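You operate a simulated robot arm through the tools that you are given. There is no shell and no other tool. Be economical: measure what you need, move in short steps, check, and stop when the job is done.

Carry out the task below with a simulated robot arm. There is one attempt and no reset: what you move stays moved.

## Task
Tidy away the tins, the label roll and the black marker.
Fine: blue tin stacked on the green tin, roll in the grey pot; black cup to the arrow, marker in it.

The check looks at the end state, three seconds after you hand in, the way a careful person would. Anything else that was tipped, shoved, dropped, spilled or broken makes it a failure.

## Robot
A 7-joint arm with a two-finger parallel gripper, fixed in place. Base frame: the origin is at the foot of the arm, x ahead of it, y to its left, z up; the work surface is at about z = 0.735. Readings come in m, degrees, newtons and seconds.
With the tool pointing down near the work surface it reaches from about 0.28 to 0.68 m from the base axis. Its first joint turns from -66.0 to 66.0 degrees. Payload 1.57 kg.
Tool frame: the origin (TCP) lies between the finger pads and is the grasp point; the fingertips stand 0.03 m ahead of it; z points along the fingers, y is the line along which they close. The gripper opens to 0.11 m. The fingers are 0.024 m wide and 0.012 m thick; the gripper's body (0.048 by 0.112 m) begins 0.078 m behind the TCP.
Orientation is that of the tool frame in the base frame, as [roll, pitch, yaw] about the fixed x, y, z axes, in that order (R = Rz(yaw) Ry(pitch) Rx(roll)). With the fingers straight down and closing along the base's y, the tool's x points along the base's -x, its y along +y and its z along -z.

## Interface
- The arm moves only by the tool play_rows. Its argument "moves" is a list of rows, each a list of 6 numbers: the shift along the base's x, y, z in units of 250 mm (1.0 is 250 mm), then the turn, a rotation vector about the base's x, y, z in units of 45 degrees (1.0 is 45 degrees). In form: [[tx, ty, tz, ax, ay, az], ...]. A call has 1 to 20 rows; each row is the pose to reach, as a shift and turn from the pose commanded when the call began. "hand" is the finger opening in m, from 0 to 0.11, set as the call begins (left out, the last holds). A call with a number of a shift or a turn outside -1 to 1 is refused whole. Rows are played at 5 a second. More than 0.05 m and 8.6 degrees between two rows, or a gripper value outside its range, and nothing of the call is played. A pose out of reach is approached as far as the arm can. The call stops where the force on the tool passes 70 N (or 10 N more than at its start, if that is more) or the arm is blocked; 0.2 s more then pass. Each finger travels about 0.108 m/s and halts on what it meets, pressing with about 40 N; the grip force reading is that of the motor and also rises with nothing between the fingers. The clock runs only during rows and for 0.2 s after the last one: add rows that repeat a pose to give the fingers time. The reply holds the time, the measured pose of the TCP, the force on the tool along the base axes, the opening and the grip force, in the units named above and with some noise.
- Cameras (640 x 400 px; columns grow to the right, rows downward): "scene" is fixed at [0.1766, -0.4008, 1.4025]; the picture's right is [0.68, -0.74, 0.00], its down [-0.45, -0.41, -0.80] and it looks along [0.59, 0.54, -0.61] (base axes); focal length 282 px, centre (320, 200). "wrist" rides on the gripper at [-0.036, 0, -0.08] in the tool frame; the picture's right is [0.00, -1.00, 0.00], its down [0.97, 0.00, -0.24] and it looks along [0.24, 0.00, 0.97] (tool axes); focal length 218 px, centre (320, 200).
- get_image(camera): a new picture of that camera. It takes no simulated time.
- point_at(camera, pixels): there is no depth. For up to 12 entries [column, row, z] of the newest picture of that camera ("zoom" is the newest enlarged one), the place [x, y] in the base frame at which the ray of that pixel passes the height z, good to about 0.002 m. It takes no simulated time.
- inspect(camera, box): a new picture of the part [left, top, right, bottom] of that camera's present view, enlarged. It takes no simulated time.
- finish_job(): hands the job in; it is judged then, once.

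Work in short steps. Measure before you move; look again where a grasp or a placing could have gone wrong, and mend it. You have 80 turns and 38 pictures in all, those below and enlarged ones among them. Open the gripper and draw the arm clear of the work before you hand the job in, unless the task says otherwise; then end with one line.

The tools are called after ">>>" as name(argument=value, ...) on one line, values as JSON. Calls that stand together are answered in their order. play_rows: Moves the arm, as the interface text tells. Its arguments: {"type":"object","properties":{"moves":{"type":"array","items":{"type":"array","items":{"type":"number"}}},"hand":{"type":"number"}},"required":["moves"]} The other tools are called the same way: get_image (camera) takes a picture; point_at (camera, pixels) gives the place at which the rays of pixels pass given heights; inspect (camera, box) takes an enlarged picture of a part of a camera's view; finish_job () hands the job in.

At the start:

```text
time: 0.0
ee_pos: [0.3778, -0.0983, 1.2412]
orientation: [180.0, 0.0, 179.9]
force: [-0.1, -0.5, -0.1]
grip_width: 0.11
finger_force: 0.1
```

scene: 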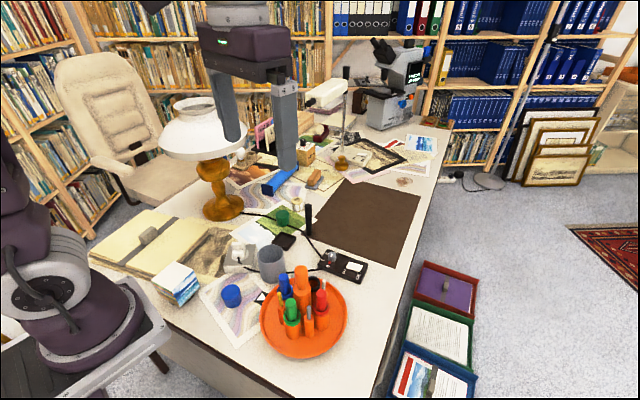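
wrist: 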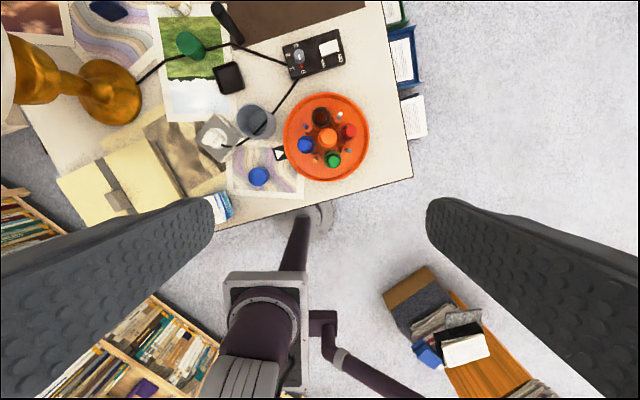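

The overview shows a blue tin near (231,295), a green tin near (283,216), a grey pot near (272,262) and several black objects. I'll enlarge both views to identify the items.

>>> inspect(camera="wrist", box=[150, 0, 430, 200])

>>> inspect(camera="scene", box=[190, 180, 380, 360])

```text
2.00 times, centred on (290, 100) of wrist
```

zoom: 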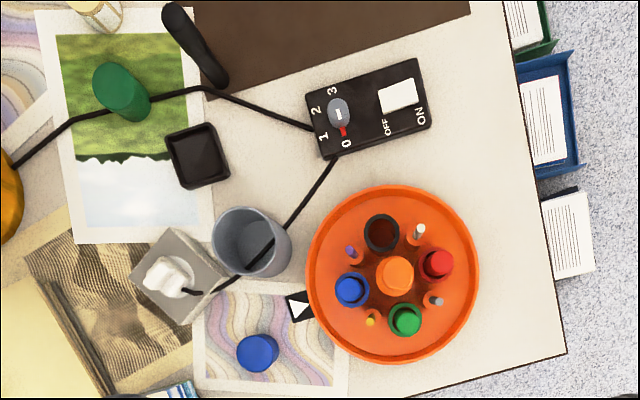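

```text
2.22 times, centred on (285, 270) of scene
```

zoom: 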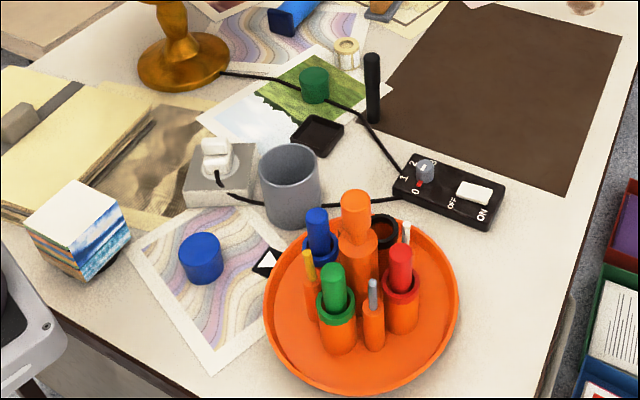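

Layout is clear: a carousel with a black cup, the arrow card at its left, the marker standing at zoom (372,90), the roll at (347,52). I'll measure rough positions from the scene zoom.

>>> point_at(camera="zoom", pixels=[[202, 270, 0.745], [200, 243, 0.77], [314, 98, 0.74], [314, 74, 0.77], [347, 65, 0.737], [372, 118, 0.737], [372, 58, 0.83], [290, 215, 0.737], [290, 160, 0.82], [268, 262, 0.737], [362, 310, 0.75], [357, 195, 0.87]])

>>> point_at(camera="wrist", pixels=[[326, 137, 0.75], [326, 137, 0.87], [259, 176, 0.77], [191, 44, 0.77], [341, 116, 0.82], [302, 153, 0.735], [303, 145, 0.82], [327, 175, 0.82], [368, 137, 0.75], [284, 137, 0.75], [256, 120, 0.82], [230, 22, 0.83]])

```text
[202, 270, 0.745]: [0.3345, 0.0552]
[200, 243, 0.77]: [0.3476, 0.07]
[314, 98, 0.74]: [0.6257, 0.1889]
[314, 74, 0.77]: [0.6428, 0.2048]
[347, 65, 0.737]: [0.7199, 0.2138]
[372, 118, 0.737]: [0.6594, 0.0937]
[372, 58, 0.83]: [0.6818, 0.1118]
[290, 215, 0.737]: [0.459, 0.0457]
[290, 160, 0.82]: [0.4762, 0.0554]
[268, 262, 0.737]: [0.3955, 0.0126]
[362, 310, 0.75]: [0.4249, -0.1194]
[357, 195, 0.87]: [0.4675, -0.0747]
```

```text
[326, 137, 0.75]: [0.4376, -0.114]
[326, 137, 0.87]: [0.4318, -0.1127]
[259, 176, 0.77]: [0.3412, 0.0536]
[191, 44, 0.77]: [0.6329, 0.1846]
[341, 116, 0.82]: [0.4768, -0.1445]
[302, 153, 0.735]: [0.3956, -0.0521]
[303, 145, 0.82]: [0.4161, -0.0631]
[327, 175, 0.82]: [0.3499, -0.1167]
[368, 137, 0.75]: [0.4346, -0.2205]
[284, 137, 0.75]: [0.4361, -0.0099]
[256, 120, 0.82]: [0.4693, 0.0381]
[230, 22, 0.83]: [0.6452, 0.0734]
```

I need closer views of the back of the desk; first I check where the lamp shade stands so the arm stays clear of it.

>>> point_at(camera="scene", pixels=[[223, 208, 0.745], [210, 165, 0.9], [210, 165, 0.95], [210, 165, 1.0], [252, 140, 0.95], [252, 140, 1.0], [160, 150, 1.0], [195, 103, 1.1]])

>>> play_rows(moves=[[0.15, 0.1, 0, 0, 0, 0], [0.3, 0.2, 0, 0, 0, 0], [0.45, 0.3, -0.04, 0, 0, 0], [0.6, 0.4, -0.1, 0, 0, 0], [0.68, 0.5, -0.2, 0, 0, 0], [0.68, 0.5, -0.2, 0, 0, 0]])

```text
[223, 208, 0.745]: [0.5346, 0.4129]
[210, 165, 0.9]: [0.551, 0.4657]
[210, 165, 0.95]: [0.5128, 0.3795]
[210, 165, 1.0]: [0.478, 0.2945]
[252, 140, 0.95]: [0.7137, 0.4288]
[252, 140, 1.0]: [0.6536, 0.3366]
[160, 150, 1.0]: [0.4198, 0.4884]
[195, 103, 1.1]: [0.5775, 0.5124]
```

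```text
time: 1.4
ee_pos: [0.5478, 0.0266, 1.1915]
orientation: [-180.0, 0.0, 179.9]
force: [0.2, -0.4, -0.3]
grip_width: 0.1099
finger_force: 0.1
```

Lamp stands at about (0.53,0.41), shade edge near y≈0.27. Now a view from here.

>>> get_image(camera="wrist")

>>> inspect(camera="scene", box=[260, 160, 360, 240])

```text
33 pictures are left
```

wrist: 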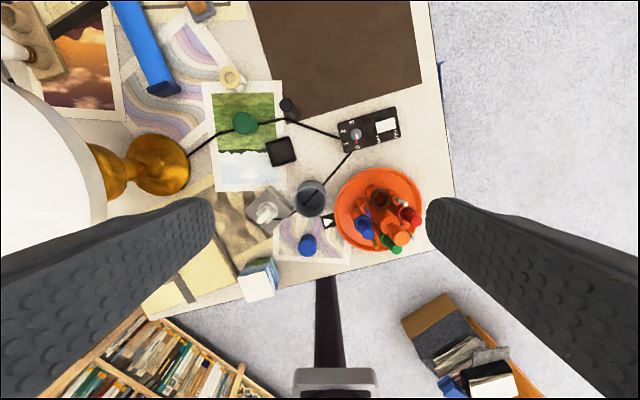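

```text
5.00 times, centred on (310, 200) of scene
```

zoom: 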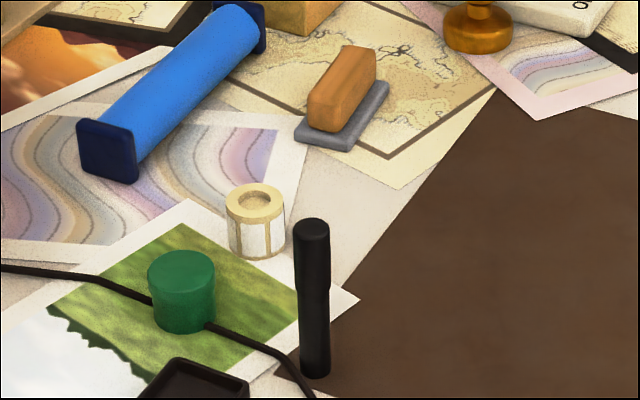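

The roll is a short upright ring (zoom (255,220)), the marker stands at (312,300). I measure these together with the wrist picture.

>>> point_at(camera="zoom", pixels=[[257, 243, 0.737], [255, 200, 0.765], [255, 200, 0.775], [315, 368, 0.737], [312, 230, 0.83], [312, 230, 0.85], [312, 230, 0.87], [184, 318, 0.737], [181, 266, 0.77], [181, 266, 0.765], [227, 210, 0.77], [285, 210, 0.77]])

>>> point_at(camera="wrist", pixels=[[231, 76, 0.77], [244, 123, 0.77], [287, 104, 0.85], [293, 117, 0.737], [313, 195, 0.81], [307, 243, 0.77], [282, 151, 0.74], [328, 221, 0.737], [378, 210, 0.745], [369, 127, 0.77], [268, 212, 0.78]])

```text
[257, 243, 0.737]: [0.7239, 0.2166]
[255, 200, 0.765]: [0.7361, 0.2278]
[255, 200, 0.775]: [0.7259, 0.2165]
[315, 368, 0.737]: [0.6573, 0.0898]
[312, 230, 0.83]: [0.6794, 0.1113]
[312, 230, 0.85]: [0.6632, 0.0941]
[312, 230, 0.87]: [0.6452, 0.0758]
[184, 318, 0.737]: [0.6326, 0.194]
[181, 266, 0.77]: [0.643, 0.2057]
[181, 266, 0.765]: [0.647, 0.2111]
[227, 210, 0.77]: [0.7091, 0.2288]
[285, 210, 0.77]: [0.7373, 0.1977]
```

```text
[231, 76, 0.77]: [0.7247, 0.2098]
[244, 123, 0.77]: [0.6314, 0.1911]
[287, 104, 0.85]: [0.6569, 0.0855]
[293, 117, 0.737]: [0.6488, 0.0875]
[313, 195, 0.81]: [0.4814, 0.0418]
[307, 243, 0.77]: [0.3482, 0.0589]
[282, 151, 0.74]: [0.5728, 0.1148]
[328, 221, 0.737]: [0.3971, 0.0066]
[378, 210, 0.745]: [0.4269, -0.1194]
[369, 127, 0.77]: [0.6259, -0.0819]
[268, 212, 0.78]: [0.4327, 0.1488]
```

Roll centre ≈ (0.724,0.214), top ≈0.775, dia ≈0.04; it is beyond straight-down reach, so I'll use a 30° outward tilt. First I move to a tilted hover with the fingers partly open.

>>> play_rows(moves=[[0.048, 0.1, -0.12, 0.0155, -0.11, 0.058], [0.096, 0.204, -0.25, 0.031, -0.22, 0.116], [0.144, 0.306, -0.38, 0.0465, -0.331, 0.174], [0.192, 0.408, -0.5, 0.062, -0.441, 0.231], [0.24, 0.51, -0.63, 0.0775, -0.552, 0.289], [0.288, 0.612, -0.76, 0.093, -0.662, 0.347], [0.288, 0.612, -0.76, 0.093, -0.662, 0.347]], hand=0.07)

>>> get_image(camera="wrist")

```text
time: 3.0
ee_pos: [0.6216, 0.1811, 1.0012]
orientation: [179.9, 30.0, -163.9]
force: [0.1, 0.0, 0.4]
grip_width: 0.0702
finger_force: 0.0
```

```text
31 pictures are left
```

wrist: 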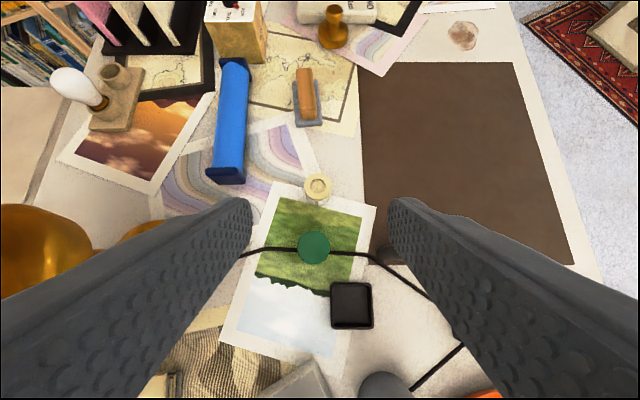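

The roll shows at (317,187) and the green tin at (314,247). I measure both from here.

>>> point_at(camera="wrist", pixels=[[318, 183, 0.775], [317, 198, 0.74], [314, 246, 0.78], [386, 252, 0.85], [304, 185, 0.775], [332, 185, 0.775], [298, 246, 0.78], [331, 246, 0.78]])

```text
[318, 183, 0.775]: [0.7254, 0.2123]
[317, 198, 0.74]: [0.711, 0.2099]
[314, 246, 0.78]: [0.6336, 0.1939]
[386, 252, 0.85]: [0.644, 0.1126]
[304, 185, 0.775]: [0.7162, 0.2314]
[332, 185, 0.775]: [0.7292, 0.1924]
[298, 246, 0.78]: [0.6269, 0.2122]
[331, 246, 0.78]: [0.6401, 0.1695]
```

Roll centre confirmed at ≈(0.724,0.2125). I descend along the tool axis to TCP (0.7155,0.210,0.780).

>>> play_rows(moves=[[0.05, 0.02, -0.16, 0, 0, 0], [0.1, 0.04, -0.32, 0, 0, 0], [0.148, 0.056, -0.468, 0, 0, 0], [0.22, 0.075, -0.6, 0, 0, 0], [0.3, 0.098, -0.74, 0, 0, 0], [0.345, 0.11, -0.82, 0, 0, 0], [0.378, 0.12, -0.884, 0, 0, 0], [0.378, 0.12, -0.884, 0, 0, 0]])

>>> inspect(camera="scene", box=[250, 140, 370, 240])

```text
time: 4.8
ee_pos: [0.7151, 0.2111, 0.7786]
orientation: [179.9, 30.0, -164.1]
force: [0.4, 0.1, 0.0]
grip_width: 0.0699
finger_force: 0.1
```

```text
4.00 times, centred on (310, 190) of scene
```

zoom: 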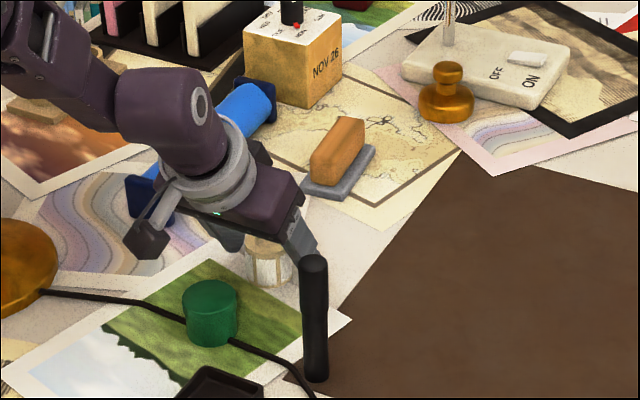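

The fingers straddle the roll at the intended pose and nothing is touched. I close the gripper.

>>> play_rows(moves=[[0, 0, 0, 0, 0, 0], [0, 0, 0, 0, 0, 0], [0, 0, 0, 0, 0, 0], [0, 0, 0, 0, 0, 0]], hand=0.02)

```text
time: 5.8
ee_pos: [0.7149, 0.2094, 0.7784]
orientation: [180.0, 30.0, -164.0]
force: [0.3, 0.0, 0.4]
grip_width: 0.0403
finger_force: 40.1
```

Held at 0.040 m with 40 N. I lift straight up.

>>> play_rows(moves=[[0, 0, 0.1, 0, 0, 0], [0, 0, 0.25, 0, 0, 0], [-0.04, 0, 0.42, 0, 0, 0], [-0.15, -0.05, 0.58, 0, 0, 0], [-0.3, -0.13, 0.65, 0, 0, 0], [-0.45, -0.2, 0.65, 0, 0, 0], [-0.6, -0.3, 0.65, 0, 0, 0], [-0.75, -0.4, 0.65, 0, 0, 0], [-0.75, -0.4, 0.65, 0, 0, 0]])

>>> get_image(camera="wrist")

>>> inspect(camera="scene", box=[200, 140, 380, 300])

```text
refused: row 4 steps farther than a row can; nothing moved
```

```text
29 pictures are left
```

wrist: 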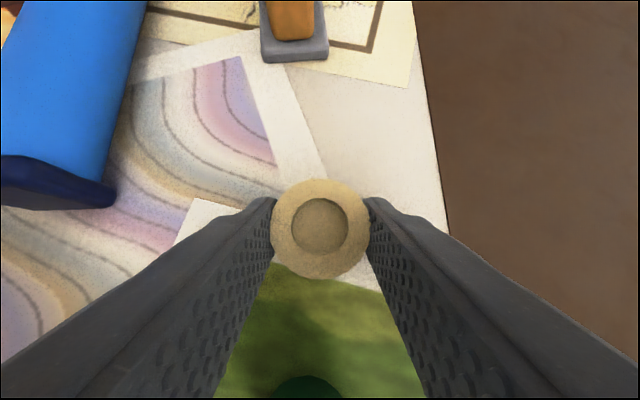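

```text
2.50 times, centred on (290, 220) of scene
```

zoom: 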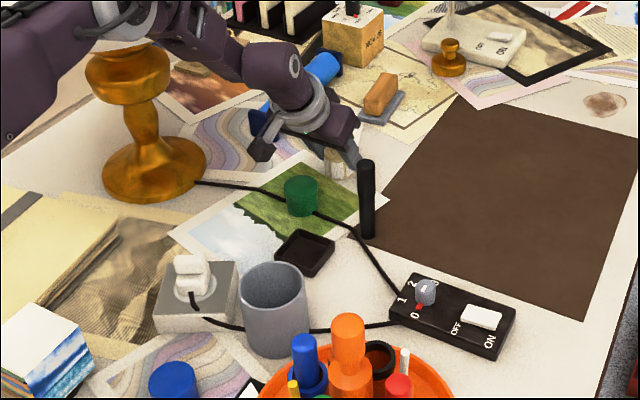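

One step was too large; nothing moved. The roll is well centred in the pads, so I repeat the lift with shorter steps, heading toward the pot.

>>> play_rows(moves=[[0, 0, 0.1, 0, 0, 0], [0, 0, 0.25, 0, 0, 0], [-0.04, -0.02, 0.42, 0, 0, 0], [-0.14, -0.06, 0.56, 0, 0, 0], [-0.28, -0.13, 0.65, 0, 0, 0], [-0.42, -0.2, 0.65, 0, 0, 0], [-0.56, -0.29, 0.65, 0, 0, 0], [-0.7, -0.38, 0.65, 0, 0, 0], [-0.8, -0.45, 0.65, 0, 0, 0], [-0.8, -0.45, 0.65, 0, 0, 0]])

>>> get_image(camera="wrist")

```text
time: 8.0
ee_pos: [0.5147, 0.0968, 0.9411]
orientation: [180.0, 29.9, -164.0]
force: [-0.4, -0.3, 0.0]
grip_width: 0.0403
finger_force: 39.6
```

```text
27 pictures are left
```

wrist: 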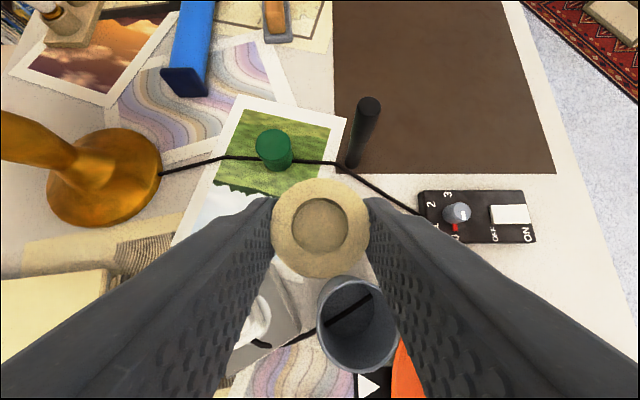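

I need the pot's rim centre: in this picture the rim spans about columns 317–398. I measure it at candidate rim heights.

>>> point_at(camera="wrist", pixels=[[318, 305, 0.82], [398, 325, 0.82], [355, 277, 0.82], [360, 350, 0.82], [318, 305, 0.8], [398, 325, 0.8], [355, 277, 0.8], [365, 373, 0.74]])

>>> point_at(camera="zoom", pixels=[[241, 285, 0.82], [306, 285, 0.82], [273, 262, 0.82], [273, 305, 0.82], [241, 285, 0.8], [306, 285, 0.8], [273, 355, 0.737], [273, 262, 0.8]])

```text
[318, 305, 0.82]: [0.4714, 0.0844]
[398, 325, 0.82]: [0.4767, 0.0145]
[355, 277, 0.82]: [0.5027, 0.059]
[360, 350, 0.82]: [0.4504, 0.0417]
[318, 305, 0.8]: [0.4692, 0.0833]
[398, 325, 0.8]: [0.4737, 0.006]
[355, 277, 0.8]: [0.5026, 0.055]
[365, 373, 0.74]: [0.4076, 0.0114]
```

```text
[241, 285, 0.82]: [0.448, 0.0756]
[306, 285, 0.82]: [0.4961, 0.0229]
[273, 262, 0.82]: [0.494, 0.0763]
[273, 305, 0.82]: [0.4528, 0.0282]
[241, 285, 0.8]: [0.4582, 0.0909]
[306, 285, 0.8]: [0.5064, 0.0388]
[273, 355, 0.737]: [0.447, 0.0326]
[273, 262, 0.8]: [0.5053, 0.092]
```

Both cameras agree: rim centre ≈(0.473,0.050), rim z≈0.82, diameter 0.07. I bring the roll upright over the pot and lower until its bottom is just inside the rim.

>>> play_rows(moves=[[-0.1, -0.1, 0, 0, 0, 0], [-0.205, -0.199, 0, 0, 0, 0], [-0.205, -0.199, -0.12, 0, 0, 0], [-0.205, -0.199, -0.22, 0, 0, 0], [-0.205, -0.199, -0.22, 0, 0, 0]])

>>> inspect(camera="scene", box=[220, 210, 320, 290])

>>> get_image(camera="wrist")

```text
time: 9.2
ee_pos: [0.4623, 0.0449, 0.8863]
orientation: [180.0, 29.9, -164.0]
force: [0.4, 0.7, 0.1]
grip_width: 0.0403
finger_force: 40.6
```

```text
5.00 times, centred on (270, 250) of scene
```

zoom: 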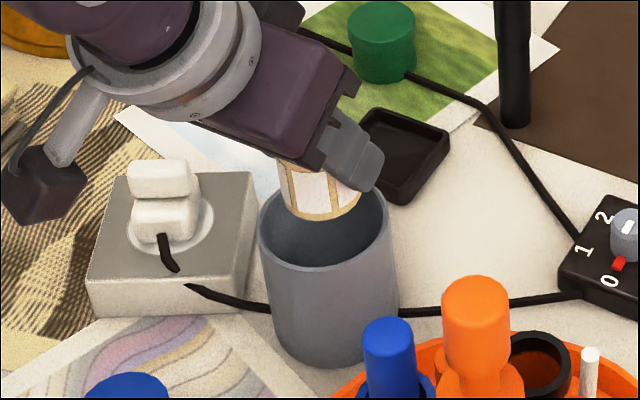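

```text
25 pictures are left
```

wrist: 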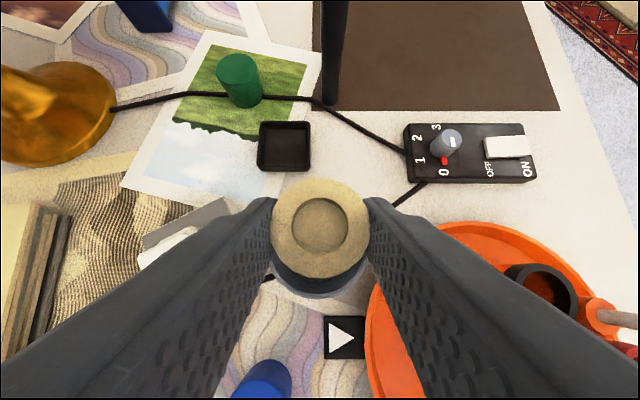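

Roll sits over the pot, TCP at (0.4623,0.0449). I nudge 1–2 mm, lower 0.028 m and check alignment with the rim.

>>> play_rows(moves=[[0.005, 0.008, -0.05, 0, 0, 0], [0.005, 0.008, -0.112, 0, 0, 0], [0.005, 0.008, -0.112, 0, 0, 0]])

>>> inspect(camera="scene", box=[220, 210, 320, 290])

```text
time: 10.0
ee_pos: [0.4638, 0.0496, 0.8591]
orientation: [180.0, 30.0, -164.0]
force: [-0.2, 0.9, -0.5]
grip_width: 0.0408
finger_force: 39.8
```

```text
5.00 times, centred on (270, 250) of scene
```

zoom: 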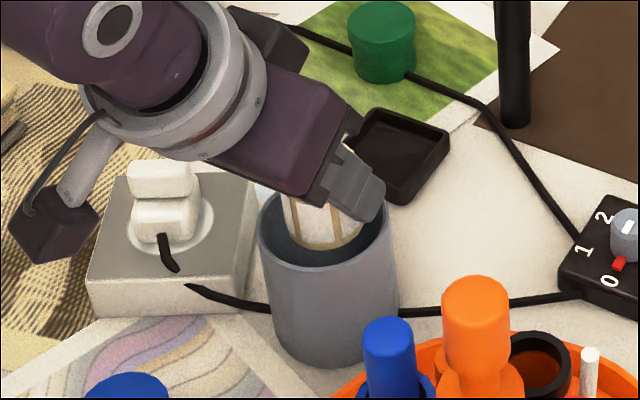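

The roll's bottom is inside the rim with clearance all round. I release it gently.

>>> play_rows(moves=[[0, 0, 0, 0, 0, 0], [0, 0, 0, 0, 0, 0], [0, 0, 0.12, 0, 0, 0], [-0.06, 0, 0.28, 0, 0, 0], [-0.1, 0, 0.44, 0, 0, 0], [-0.1, 0, 0.44, 0, 0, 0]], hand=0.056)

>>> inspect(camera="scene", box=[210, 220, 370, 350])

```text
time: 11.4
ee_pos: [0.4382, 0.0501, 0.9682]
orientation: [180.0, 30.0, -164.1]
force: [0.4, 0.7, -0.6]
grip_width: 0.056
finger_force: 0.0
```

```text
3.08 times, centred on (290, 285) of scene
```

zoom: 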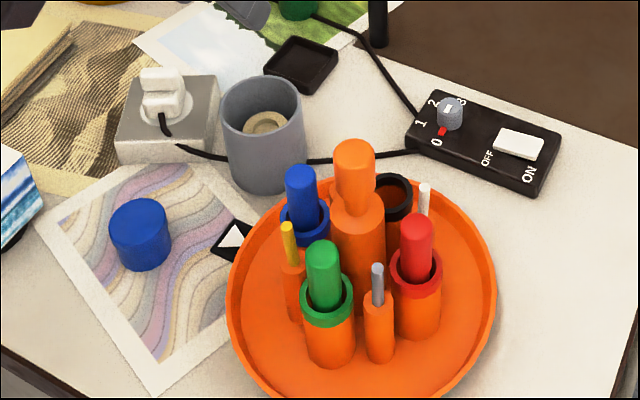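

The roll is in the pot. Next, straighten the tool to vertical above the blue tin (zoom (140,232)) and measure it.

>>> play_rows(moves=[[-0.05, 0.01, 0.02, -0.0155, 0.11, -0.058], [-0.1, 0.02, 0.04, -0.031, 0.22, -0.116], [-0.15, 0.03, 0.06, -0.0465, 0.331, -0.174], [-0.2, 0.04, 0.06, -0.062, 0.441, -0.231], [-0.25, 0.04, 0.06, -0.0775, 0.552, -0.289], [-0.28, 0.04, 0.06, -0.093, 0.662, -0.347], [-0.28, 0.04, 0.06, -0.093, 0.662, -0.347]], hand=0.08)

>>> get_image(camera="wrist")

```text
time: 13.0
ee_pos: [0.3701, 0.0596, 0.9859]
orientation: [180.0, -0.1, 180.0]
force: [-0.1, 0.1, -0.2]
grip_width: 0.0801
finger_force: 0.1
```

```text
22 pictures are left
```

wrist: 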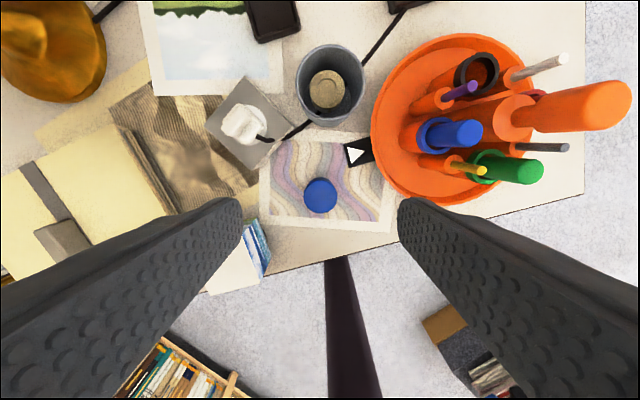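

>>> point_at(camera="wrist", pixels=[[320, 195, 0.775], [303, 195, 0.775], [337, 195, 0.775], [320, 179, 0.775], [320, 213, 0.775], [320, 195, 0.78], [254, 240, 0.8], [267, 270, 0.75]])

>>> point_at(camera="zoom", pixels=[[138, 213, 0.77], [138, 213, 0.775], [138, 213, 0.78], [145, 258, 0.737], [138, 213, 0.785]])

```text
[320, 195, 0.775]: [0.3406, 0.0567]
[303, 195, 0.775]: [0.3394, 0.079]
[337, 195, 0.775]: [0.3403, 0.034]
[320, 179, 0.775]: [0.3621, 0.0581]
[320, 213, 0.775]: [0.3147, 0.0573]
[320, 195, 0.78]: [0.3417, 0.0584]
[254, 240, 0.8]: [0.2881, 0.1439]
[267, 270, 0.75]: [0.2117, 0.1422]
```

```text
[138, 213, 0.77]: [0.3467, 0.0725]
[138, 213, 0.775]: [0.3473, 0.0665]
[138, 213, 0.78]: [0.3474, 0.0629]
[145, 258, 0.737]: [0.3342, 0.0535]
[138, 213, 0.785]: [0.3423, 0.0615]
```

Blue tin centre ≈(0.342,0.058), dia 0.044, top ≈0.783. I descend around it to TCP z 0.775 and close.

>>> play_rows(moves=[[-0.06, -0.003, -0.14, 0, 0, 0], [-0.112, -0.006, -0.28, 0, 0, 0], [-0.112, -0.006, -0.44, 0, 0, 0], [-0.112, -0.006, -0.6, 0, 0, 0], [-0.112, -0.006, -0.74, 0, 0, 0], [-0.112, -0.006, -0.844, 0, 0, 0], [-0.112, -0.006, -0.844, 0, 0, 0]])

>>> get_image(camera="wrist")

```text
time: 14.6
ee_pos: [0.3422, 0.0559, 0.7719]
orientation: [-180.0, -0.1, -179.9]
force: [-0.2, -1.0, 0.0]
grip_width: 0.0798
finger_force: 0.0
```

```text
21 pictures are left
```

wrist: 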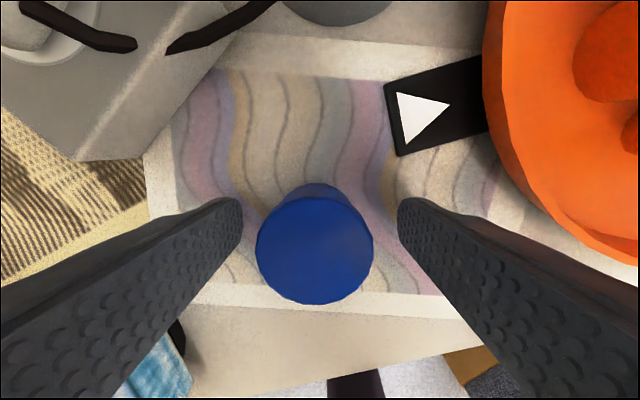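

The tin is centred between the fingers (315,245). I close on it and lift.

>>> play_rows(moves=[[0, 0, 0, 0, 0, 0], [0, 0, 0, 0, 0, 0], [0, 0, 0, 0, 0, 0], [0, 0, 0, 0, 0, 0], [0, 0, 0.1, 0, 0, 0], [0, 0, 0.26, 0, 0, 0], [0, 0, 0.42, 0, 0, 0], [0, 0, 0.58, 0, 0, 0], [0, 0, 0.58, 0, 0, 0]], hand=0.025)

```text
time: 16.6
ee_pos: [0.3431, 0.0575, 0.919]
orientation: [-180.0, 0.0, -180.0]
force: [-0.1, 0.0, -1.2]
grip_width: 0.0452
finger_force: 40.1
```

Held at 0.045 m, so the tin is secure. I carry it at height towards the green tin.

>>> play_rows(moves=[[0.14, 0.07, 0, 0, 0, 0], [0.28, 0.14, 0, 0, 0, 0], [0.42, 0.21, 0, 0, 0, 0], [0.56, 0.28, 0, 0, 0, 0], [0.7, 0.35, 0, 0, 0, 0], [0.85, 0.42, 0, 0, 0, 0], [0.988, 0.49, 0, 0, 0, 0], [0.988, 0.49, 0, 0, 0, 0]])

>>> get_image(camera="wrist")

```text
time: 18.4
ee_pos: [0.5892, 0.1806, 0.921]
orientation: [180.0, -0.1, -180.0]
force: [-0.1, 0.5, -0.7]
grip_width: 0.0452
finger_force: 39.8
```

```text
20 pictures are left
```

wrist: 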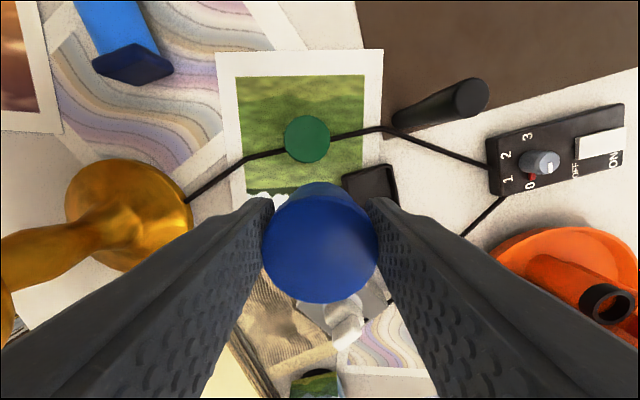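

I measure the green top (307,139), the held blue top (320,248), and the marker from this view.

>>> point_at(camera="wrist", pixels=[[307, 138, 0.78], [284, 138, 0.78], [331, 138, 0.78], [307, 115, 0.78], [307, 161, 0.78], [320, 248, 0.93], [320, 303, 0.93], [262, 248, 0.93], [378, 248, 0.93], [471, 97, 0.855], [402, 122, 0.737], [307, 138, 0.785]])

```text
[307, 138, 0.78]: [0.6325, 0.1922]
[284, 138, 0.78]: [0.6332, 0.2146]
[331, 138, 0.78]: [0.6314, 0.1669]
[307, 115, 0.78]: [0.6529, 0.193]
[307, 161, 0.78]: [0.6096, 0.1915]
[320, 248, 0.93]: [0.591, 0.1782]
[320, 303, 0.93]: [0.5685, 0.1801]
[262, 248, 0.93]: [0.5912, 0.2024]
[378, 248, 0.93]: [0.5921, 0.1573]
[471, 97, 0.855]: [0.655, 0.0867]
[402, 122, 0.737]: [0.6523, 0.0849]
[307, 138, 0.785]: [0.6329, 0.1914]
```

Offset needed is (+0.0415,+0.0115). I move over the green tin, lower to a gap of about 1 cm and check.

>>> play_rows(moves=[[0.083, 0.023, 0, 0, 0, 0], [0.166, 0.046, 0, 0, 0, 0], [0.166, 0.046, -0.12, 0, 0, 0], [0.166, 0.046, -0.25, 0, 0, 0], [0.166, 0.046, -0.36, 0, 0, 0], [0.166, 0.046, -0.36, 0, 0, 0]])

>>> inspect(camera="scene", box=[250, 170, 330, 240])

```text
time: 19.8
ee_pos: [0.6287, 0.1899, 0.8298]
orientation: [-180.0, 0.0, 179.9]
force: [0.0, -0.9, 0.3]
grip_width: 0.0454
finger_force: 40.2
```

```text
5.71 times, centred on (290, 205) of scene
```

zoom: 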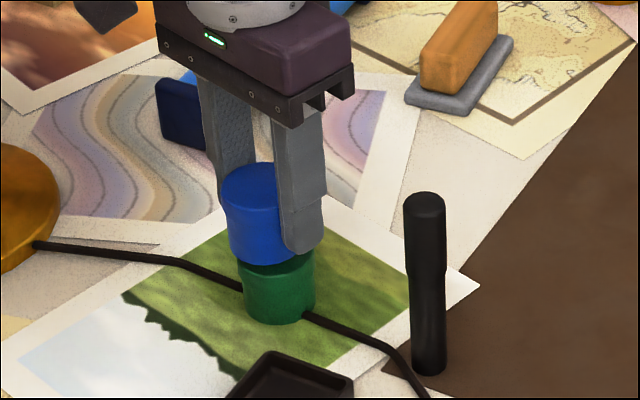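

The blue tin appears about 2–3 mm left of the green in the picture, and the TCP reads 2 mm short in x. I correct that and lower slowly to contact.

>>> play_rows(moves=[[0.01, -0.004, 0, 0, 0, 0], [0.01, -0.004, -0.015, 0, 0, 0], [0.01, -0.004, -0.03, 0, 0, 0], [0.01, -0.004, -0.03, 0, 0, 0]])

>>> inspect(camera="scene", box=[260, 185, 310, 225])

```text
time: 20.8
ee_pos: [0.6335, 0.1904, 0.8203]
orientation: [180.0, 0.1, 180.0]
force: [0.2, -0.1, 0.1]
grip_width: 0.0453
finger_force: 40.1
```

```text
10.00 times, centred on (285, 205) of scene
```

zoom: 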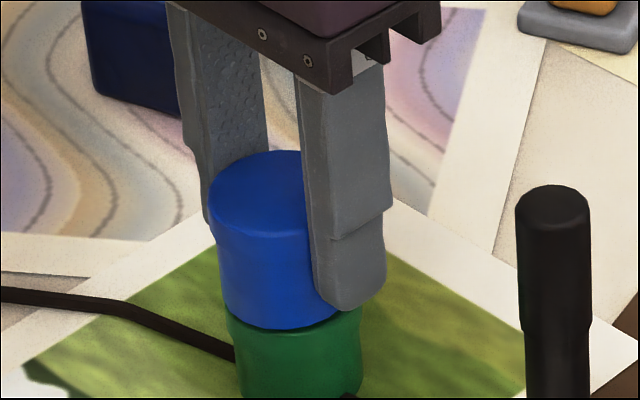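

Alignment is now within about 1 mm. I lower a little further in millimetre steps to feel contact.

>>> play_rows(moves=[[0.002, 0, -0.004, 0, 0, 0], [0.002, 0, -0.008, 0, 0, 0], [0.002, 0, -0.012, 0, 0, 0], [0.002, 0, -0.012, 0, 0, 0]])

```text
time: 21.8
ee_pos: [0.6326, 0.1895, 0.8182]
orientation: [180.0, 0.0, -179.8]
force: [-0.2, -0.4, -0.3]
grip_width: 0.0455
finger_force: 39.8
```

>>> play_rows(moves=[[0, 0, -0.004, 0, 0, 0], [0, 0, -0.008, 0, 0, 0], [0, 0, -0.008, 0, 0, 0]])

>>> inspect(camera="scene", box=[260, 185, 310, 225])

```text
time: 22.6
ee_pos: [0.6326, 0.1901, 0.8165]
orientation: [179.8, 0.0, -180.0]
force: [0.1, 0.2, -1.1]
grip_width: 0.0454
finger_force: 40.1
```

```text
10.00 times, centred on (285, 205) of scene
```

zoom: 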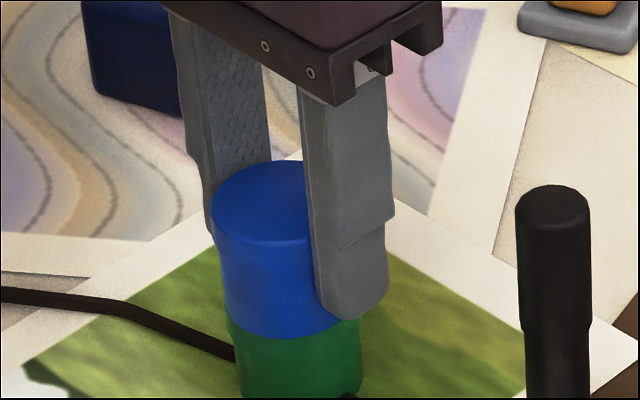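

The gap is nearly closed. I go down another 2 mm in half-millimetre steps watching the force.

>>> play_rows(moves=[[0, 0, -0.002, 0, 0, 0], [0, 0, -0.004, 0, 0, 0], [0, 0, -0.006, 0, 0, 0], [0, 0, -0.008, 0, 0, 0], [0, 0, -0.008, 0, 0, 0]])

```text
time: 23.8
ee_pos: [0.6323, 0.1911, 0.8154]
orientation: [180.0, 0.1, 180.0]
force: [-3.6, 0.0, 13.9]
grip_width: 0.0454
finger_force: 39.8
```

Contact felt (14 N up). I ease off half a millimetre, then open and rise straight.

>>> play_rows(moves=[[0, 0, 0.004, 0, 0, 0], [0, 0, 0.004, 0, 0, 0]])

>>> play_rows(moves=[[0, 0, 0, 0, 0, 0], [0, 0, 0, 0, 0, 0], [0, 0, 0.06, 0, 0, 0], [0, 0, 0.2, 0, 0, 0], [0, 0, 0.38, 0, 0, 0], [0, 0, 0.56, 0, 0, 0], [0, 0, 0.56, 0, 0, 0]], hand=0.07)

>>> inspect(camera="scene", box=[250, 170, 330, 240])

```text
time: 24.4
ee_pos: [0.6324, 0.1908, 0.815]
orientation: [-180.0, 0.0, -180.0]
force: [1.0, 0.3, 3.2]
grip_width: 0.0452
finger_force: 40.0
```

```text
time: 26.0
ee_pos: [0.6328, 0.191, 0.9574]
orientation: [-179.9, 0.0, 179.9]
force: [0.8, 0.5, -0.9]
grip_width: 0.07
finger_force: 0.0
```

```text
5.71 times, centred on (290, 205) of scene
```

zoom: 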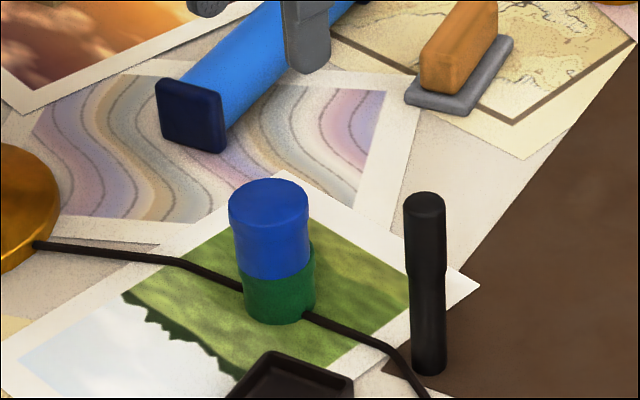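

The stack stands well. Now I move above the carousel to study the central knob and the black cup.

>>> play_rows(moves=[[-0.08, -0.12, 0.08, 0, 0, 0], [-0.16, -0.24, 0.16, 0, 0, 0], [-0.24, -0.36, 0.24, 0, 0, 0], [-0.32, -0.48, 0.32, 0, 0, 0], [-0.4, -0.6, 0.4, 0, 0, 0], [-0.48, -0.74, 0.44, 0, 0, 0], [-0.54, -0.88, 0.44, 0, 0, 0], [-0.6, -1.0, 0.44, 0, 0, 0], [-0.6, -1.0, 0.44, 0, 0, 0]])

>>> play_rows(moves=[[-0.04, -0.12, 0, 0, 0, 0], [-0.08, -0.24, 0, 0, 0, 0], [-0.08, -0.24, 0, 0, 0, 0]])

>>> get_image(camera="wrist")

>>> inspect(camera="scene", box=[250, 250, 360, 360])

```text
time: 28.0
ee_pos: [0.4842, -0.0585, 1.0663]
orientation: [-180.0, 0.0, -179.9]
force: [-0.4, -0.2, 0.5]
grip_width: 0.0698
finger_force: 0.1
```

```text
time: 28.8
ee_pos: [0.4629, -0.1189, 1.0653]
orientation: [180.0, 0.0, -180.0]
force: [0.3, -0.5, 0.1]
grip_width: 0.07
finger_force: 0.0
```

```text
15 pictures are left
```

wrist: 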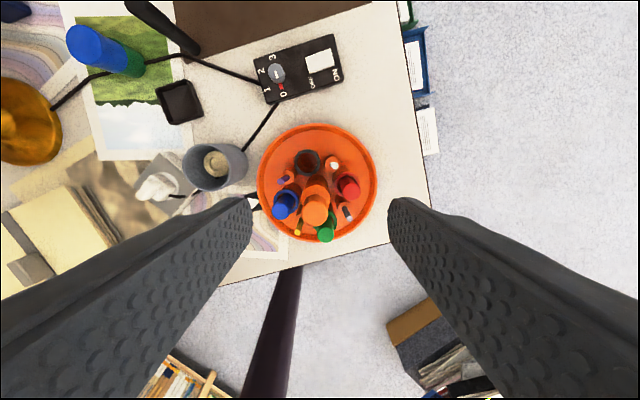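

```text
3.64 times, centred on (305, 305) of scene
```

zoom: 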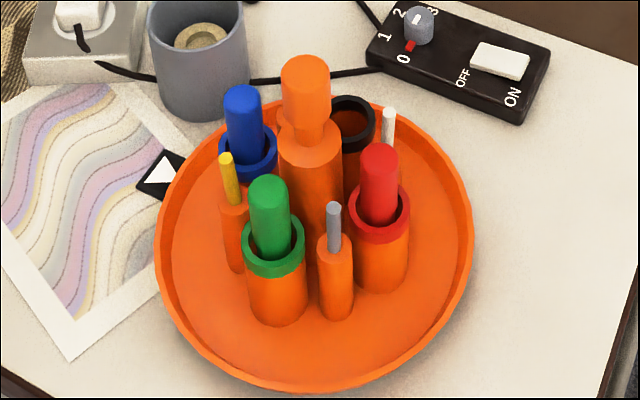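

I triangulate the carousel centre, knob top, black cup rim and arrow.

>>> point_at(camera="wrist", pixels=[[257, 182, 0.76], [376, 182, 0.76], [316, 123, 0.76], [316, 242, 0.76], [314, 212, 0.88], [314, 212, 0.9], [314, 212, 0.92], [308, 162, 0.8], [308, 162, 0.82], [253, 200, 0.737], [286, 210, 0.85], [314, 212, 0.86]])

>>> point_at(camera="zoom", pixels=[[305, 70, 0.88], [305, 70, 0.9], [305, 70, 0.92], [305, 70, 0.86], [349, 122, 0.8], [349, 122, 0.82], [349, 122, 0.84], [165, 172, 0.737], [162, 172, 0.735], [311, 135, 0.85], [243, 95, 0.86], [312, 130, 0.83]])

```text
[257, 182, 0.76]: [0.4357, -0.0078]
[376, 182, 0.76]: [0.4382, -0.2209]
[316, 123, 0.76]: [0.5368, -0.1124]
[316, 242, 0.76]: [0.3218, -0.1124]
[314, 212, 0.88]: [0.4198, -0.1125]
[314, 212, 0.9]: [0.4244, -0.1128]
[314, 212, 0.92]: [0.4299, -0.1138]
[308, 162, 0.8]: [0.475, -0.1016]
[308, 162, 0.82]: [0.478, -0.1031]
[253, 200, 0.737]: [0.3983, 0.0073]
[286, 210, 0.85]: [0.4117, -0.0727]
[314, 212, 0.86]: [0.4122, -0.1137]
```

```text
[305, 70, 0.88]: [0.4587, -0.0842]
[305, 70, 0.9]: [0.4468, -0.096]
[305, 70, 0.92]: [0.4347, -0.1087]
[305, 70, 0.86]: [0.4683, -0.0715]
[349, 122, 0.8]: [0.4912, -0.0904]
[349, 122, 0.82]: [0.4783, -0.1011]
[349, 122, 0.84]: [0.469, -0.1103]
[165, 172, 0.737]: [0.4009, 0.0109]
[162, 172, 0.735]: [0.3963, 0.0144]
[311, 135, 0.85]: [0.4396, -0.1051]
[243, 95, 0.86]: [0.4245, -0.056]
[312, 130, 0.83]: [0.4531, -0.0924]
```

Centre ≈(0.430,-0.113), knob top z≈0.925, pens no higher than ≈0.875. Black cup is at ≈14° and the arrow at ≈104°, so it must turn +90°. I pre-turn the tool −45° and descend to TCP z 0.912 (tips 0.882).

>>> play_rows(moves=[[-0.03, 0.004, 0, 0, 0, -0.166], [-0.06, 0.008, 0, 0, 0, -0.333], [-0.09, 0.014, -0.05, 0, 0, -0.5], [-0.12, 0.02, -0.12, 0, 0, -0.667], [-0.132, 0.023, -0.22, 0, 0, -0.833], [-0.132, 0.023, -0.32, 0, 0, -1.0], [-0.132, 0.023, -0.32, 0, 0, -1.0]], hand=0.06)

>>> get_image(camera="wrist")

```text
time: 30.4
ee_pos: [0.4303, -0.1135, 0.9844]
orientation: [-180.0, 0.0, 135.0]
force: [1.0, -0.1, 0.2]
grip_width: 0.0598
finger_force: 0.0
```

```text
13 pictures are left
```

wrist: 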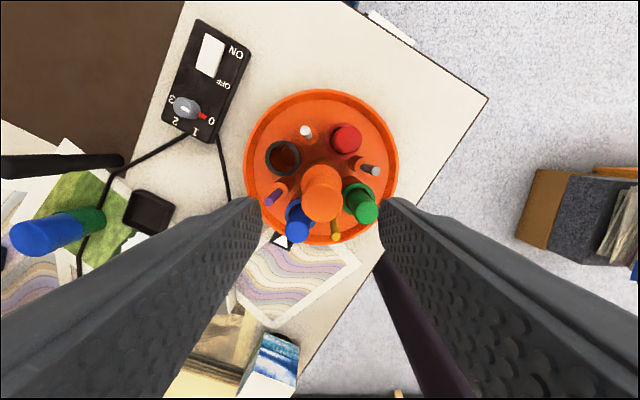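

The knob is centred in the column direction (321). I descend the remaining 7 cm and close on the knob.

>>> play_rows(moves=[[0, 0, -0.1, 0, 0, 0], [0, 0, -0.2, 0, 0, 0], [0, 0, -0.288, 0, 0, 0], [0, 0, -0.288, 0, 0, 0]])

>>> get_image(camera="wrist")

```text
time: 31.4
ee_pos: [0.4321, -0.1123, 0.9129]
orientation: [-179.9, 0.0, 135.0]
force: [1.0, -0.3, -0.6]
grip_width: 0.06
finger_force: 0.2
```

```text
12 pictures are left
```

wrist: 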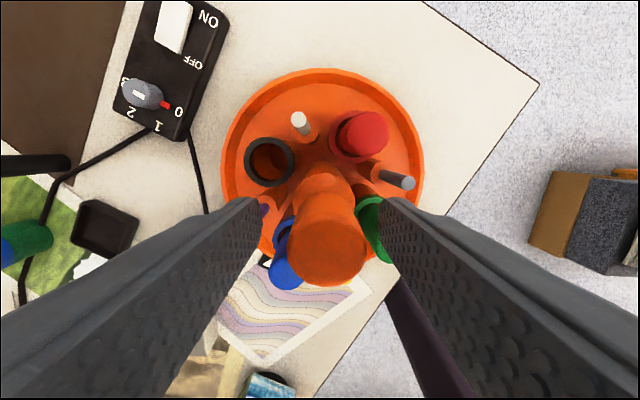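

Knob top is at column 327, about 2 mm off centre; I shift (−1.6,−1.6) mm and close.

>>> play_rows(moves=[[-0.0065, -0.0065, 0, 0, 0, 0], [-0.0065, -0.0065, 0, 0, 0, 0]])

>>> play_rows(moves=[[0, 0, 0, 0, 0, 0], [0, 0, 0, 0, 0, 0], [0, 0, 0, 0, 0, 0]], hand=0.015)

```text
time: 32.0
ee_pos: [0.4287, -0.1134, 0.9121]
orientation: [180.0, 0.1, 135.1]
force: [0.1, 0.0, -0.2]
grip_width: 0.0601
finger_force: 0.0
```

```text
time: 32.8
ee_pos: [0.4281, -0.1129, 0.9133]
orientation: [-180.0, -0.1, 135.0]
force: [-0.8, -1.3, 0.2]
grip_width: 0.0285
finger_force: 39.2
```

Knob gripped (0.0285 m) with little side force. I turn it +45° slowly.

>>> play_rows(moves=[[0, 0, 0, 0, 0, 0.1], [0, 0, 0, 0, 0, 0.22], [0, 0, 0, 0, 0, 0.35], [0, 0, 0, 0, 0, 0.48], [0, 0, 0, 0, 0, 0.61], [0, 0, 0, 0, 0, 0.74], [0, 0, 0, 0, 0, 0.87], [0, 0, 0, 0, 0, 1.0], [0, 0, 0, 0, 0, 1.0]])

>>> inspect(camera="scene", box=[240, 250, 360, 360])

```text
time: 34.8
ee_pos: [0.4286, -0.1137, 0.9134]
orientation: [-180.0, -0.1, -179.8]
force: [15.9, 27.3, -12.8]
grip_width: 0.0288
finger_force: 38.4
```

```text
3.64 times, centred on (300, 305) of scene
```

zoom: 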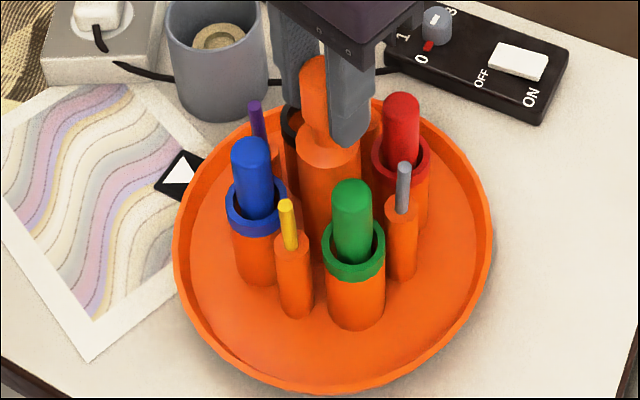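

It turns about the knob; there's a side force (16,27 N), so I shift the grip about 1 mm along it to relieve it.

>>> play_rows(moves=[[0.002, 0.003, 0.001, 0, 0, 0], [0.002, 0.003, 0.001, 0, 0, 0]])

```text
time: 35.4
ee_pos: [0.4288, -0.1126, 0.9128]
orientation: [179.9, -0.1, 180.0]
force: [14.0, 16.7, -29.5]
grip_width: 0.0285
finger_force: 38.3
```

Force dropped sideways but the tool is pulled down; I move slightly down and further along +x,+y.

>>> play_rows(moves=[[0.003, 0.004, -0.002, 0, 0, 0], [0.003, 0.004, -0.002, 0, 0, 0]])

```text
time: 36.0
ee_pos: [0.4283, -0.1145, 0.9126]
orientation: [-180.0, -0.1, 180.0]
force: [-0.3, 8.7, 12.6]
grip_width: 0.0288
finger_force: 38.8
```

Loads are small now. I continue the second 45°.

>>> play_rows(moves=[[0, 0.001, 0.001, 0, 0, 0.1], [0, 0.001, 0.001, 0, 0, 0.22], [0, 0.001, 0.001, 0, 0, 0.35], [0, 0.001, 0.001, 0, 0, 0.48], [0, 0.001, 0.001, 0, 0, 0.61], [0, 0.001, 0.001, 0, 0, 0.74], [0, 0.001, 0.001, 0, 0, 0.87], [0, 0.001, 0.001, 0, 0, 1.0], [0, 0.001, 0.001, 0, 0, 1.0]])

>>> inspect(camera="scene", box=[240, 250, 360, 360])

```text
time: 38.0
ee_pos: [0.4287, -0.114, 0.9127]
orientation: [180.0, -0.2, -134.9]
force: [-12.6, -14.4, 15.5]
grip_width: 0.0287
finger_force: 38.7
```

```text
3.64 times, centred on (300, 305) of scene
```

zoom: 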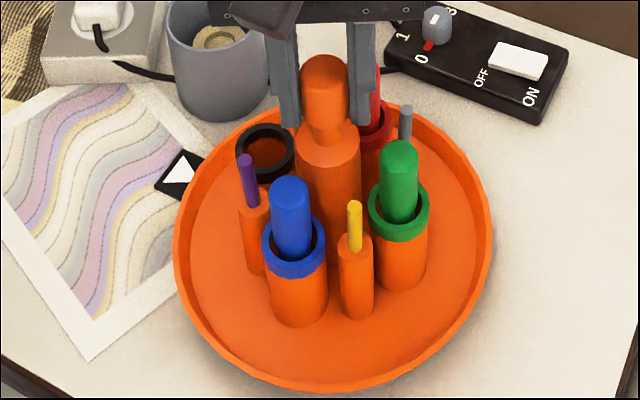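

Black cup rim is now at (265,153). I measure its direction and the arrow's more finely.

>>> point_at(camera="zoom", pixels=[[265, 153, 0.82], [265, 153, 0.815], [196, 170, 0.737], [180, 176, 0.737], [204, 156, 0.737], [180, 201, 0.737], [182, 150, 0.737], [155, 185, 0.737], [175, 245, 0.755], [493, 240, 0.755], [188, 160, 0.737], [163, 187, 0.737]])

```text
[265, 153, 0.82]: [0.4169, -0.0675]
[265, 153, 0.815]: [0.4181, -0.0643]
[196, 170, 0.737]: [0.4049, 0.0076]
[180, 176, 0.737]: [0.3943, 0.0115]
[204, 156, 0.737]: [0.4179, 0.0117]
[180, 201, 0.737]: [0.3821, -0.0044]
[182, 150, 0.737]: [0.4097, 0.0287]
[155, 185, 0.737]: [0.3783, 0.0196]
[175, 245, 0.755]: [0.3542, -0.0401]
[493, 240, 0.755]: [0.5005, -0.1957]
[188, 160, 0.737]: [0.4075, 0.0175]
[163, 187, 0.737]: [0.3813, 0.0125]
```

Cup at ≈106°, arrow at ≈105–107°: aligned. I release the knob and rise.

>>> play_rows(moves=[[0, 0, 0, 0, 0, 0], [0, 0, 0, 0, 0, 0], [0, 0, 0.1, 0, 0, 0], [0, 0, 0.28, 0, 0, 0], [0, 0, 0.46, 0, 0, -0.15], [0, 0, 0.55, 0, 0, -0.32], [0, 0, 0.55, 0, 0, -0.49], [0, 0, 0.55, 0, 0, -0.66], [0, 0, 0.55, 0, 0, -0.83], [0, 0, 0.55, 0, 0, -1.0], [0, 0, 0.55, 0, 0, -1.0]], hand=0.055)

>>> inspect(camera="wrist", box=[220, 60, 420, 260])

```text
time: 40.4
ee_pos: [0.4288, -0.1128, 1.0509]
orientation: [-180.0, 0.0, -180.0]
force: [0.4, 0.2, -0.7]
grip_width: 0.055
finger_force: 0.0
```

```text
2.00 times, centred on (320, 160) of wrist
```

zoom: 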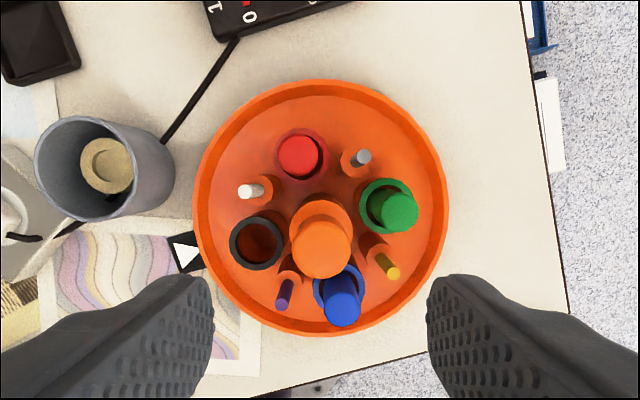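

Good overhead view. I measure the cup rim (257,243), carousel edges and arrow to verify alignment.

>>> point_at(camera="zoom", pixels=[[257, 243, 0.82], [230, 243, 0.82], [285, 243, 0.82], [257, 217, 0.82], [257, 269, 0.82], [196, 208, 0.76], [448, 208, 0.76], [320, 82, 0.76], [320, 336, 0.76], [185, 252, 0.737], [199, 249, 0.737], [303, 155, 0.82]])

```text
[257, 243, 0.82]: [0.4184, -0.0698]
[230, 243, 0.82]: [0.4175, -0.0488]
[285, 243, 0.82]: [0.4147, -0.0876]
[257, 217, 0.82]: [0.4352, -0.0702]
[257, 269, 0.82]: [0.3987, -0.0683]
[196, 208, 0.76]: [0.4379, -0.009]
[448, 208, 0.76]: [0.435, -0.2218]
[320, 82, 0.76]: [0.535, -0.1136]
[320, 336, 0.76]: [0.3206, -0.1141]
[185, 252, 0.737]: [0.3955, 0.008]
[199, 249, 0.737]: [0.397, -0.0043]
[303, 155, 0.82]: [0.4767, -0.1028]
```

Cup at 103.8°, arrow at ≈105°: good. Cup centre ≈(0.417,−0.069), rim 0.82. Now I go to hover near the marker at ≈(0.656,0.0875).

>>> play_rows(moves=[[0.1, 0.1, 0, 0, 0, 0], [0.21, 0.2, 0, 0, 0, 0], [0.32, 0.3, -0.03, 0, 0, 0], [0.43, 0.4, -0.06, 0, 0, 0], [0.54, 0.5, -0.1, 0, 0, 0], [0.65, 0.6, -0.14, 0, 0, 0], [0.75, 0.7, -0.18, 0, 0, 0], [0.844, 0.802, -0.2, 0, 0, 0], [0.844, 0.802, -0.2, 0, 0, 0]], hand=0.06)

>>> get_image(camera="wrist")

```text
time: 42.4
ee_pos: [0.6408, 0.087, 0.9993]
orientation: [-180.0, 0.0, -179.9]
force: [-0.8, 0.2, 0.1]
grip_width: 0.0603
finger_force: 0.0
```

```text
8 pictures are left
```

wrist: 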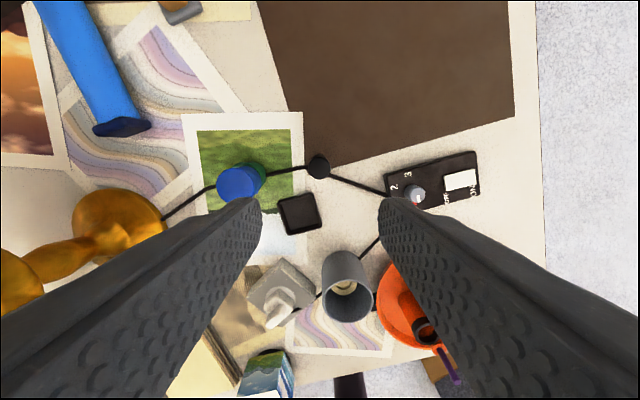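

>>> point_at(camera="wrist", pixels=[[319, 168, 0.855], [318, 163, 0.855], [308, 167, 0.855], [330, 167, 0.855], [319, 157, 0.855], [319, 179, 0.855], [318, 158, 0.74]])

```text
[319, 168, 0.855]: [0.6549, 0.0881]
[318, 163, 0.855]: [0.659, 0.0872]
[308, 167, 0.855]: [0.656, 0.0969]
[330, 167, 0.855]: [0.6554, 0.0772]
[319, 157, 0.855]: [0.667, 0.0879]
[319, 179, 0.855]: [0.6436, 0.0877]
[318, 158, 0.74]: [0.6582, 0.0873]
```

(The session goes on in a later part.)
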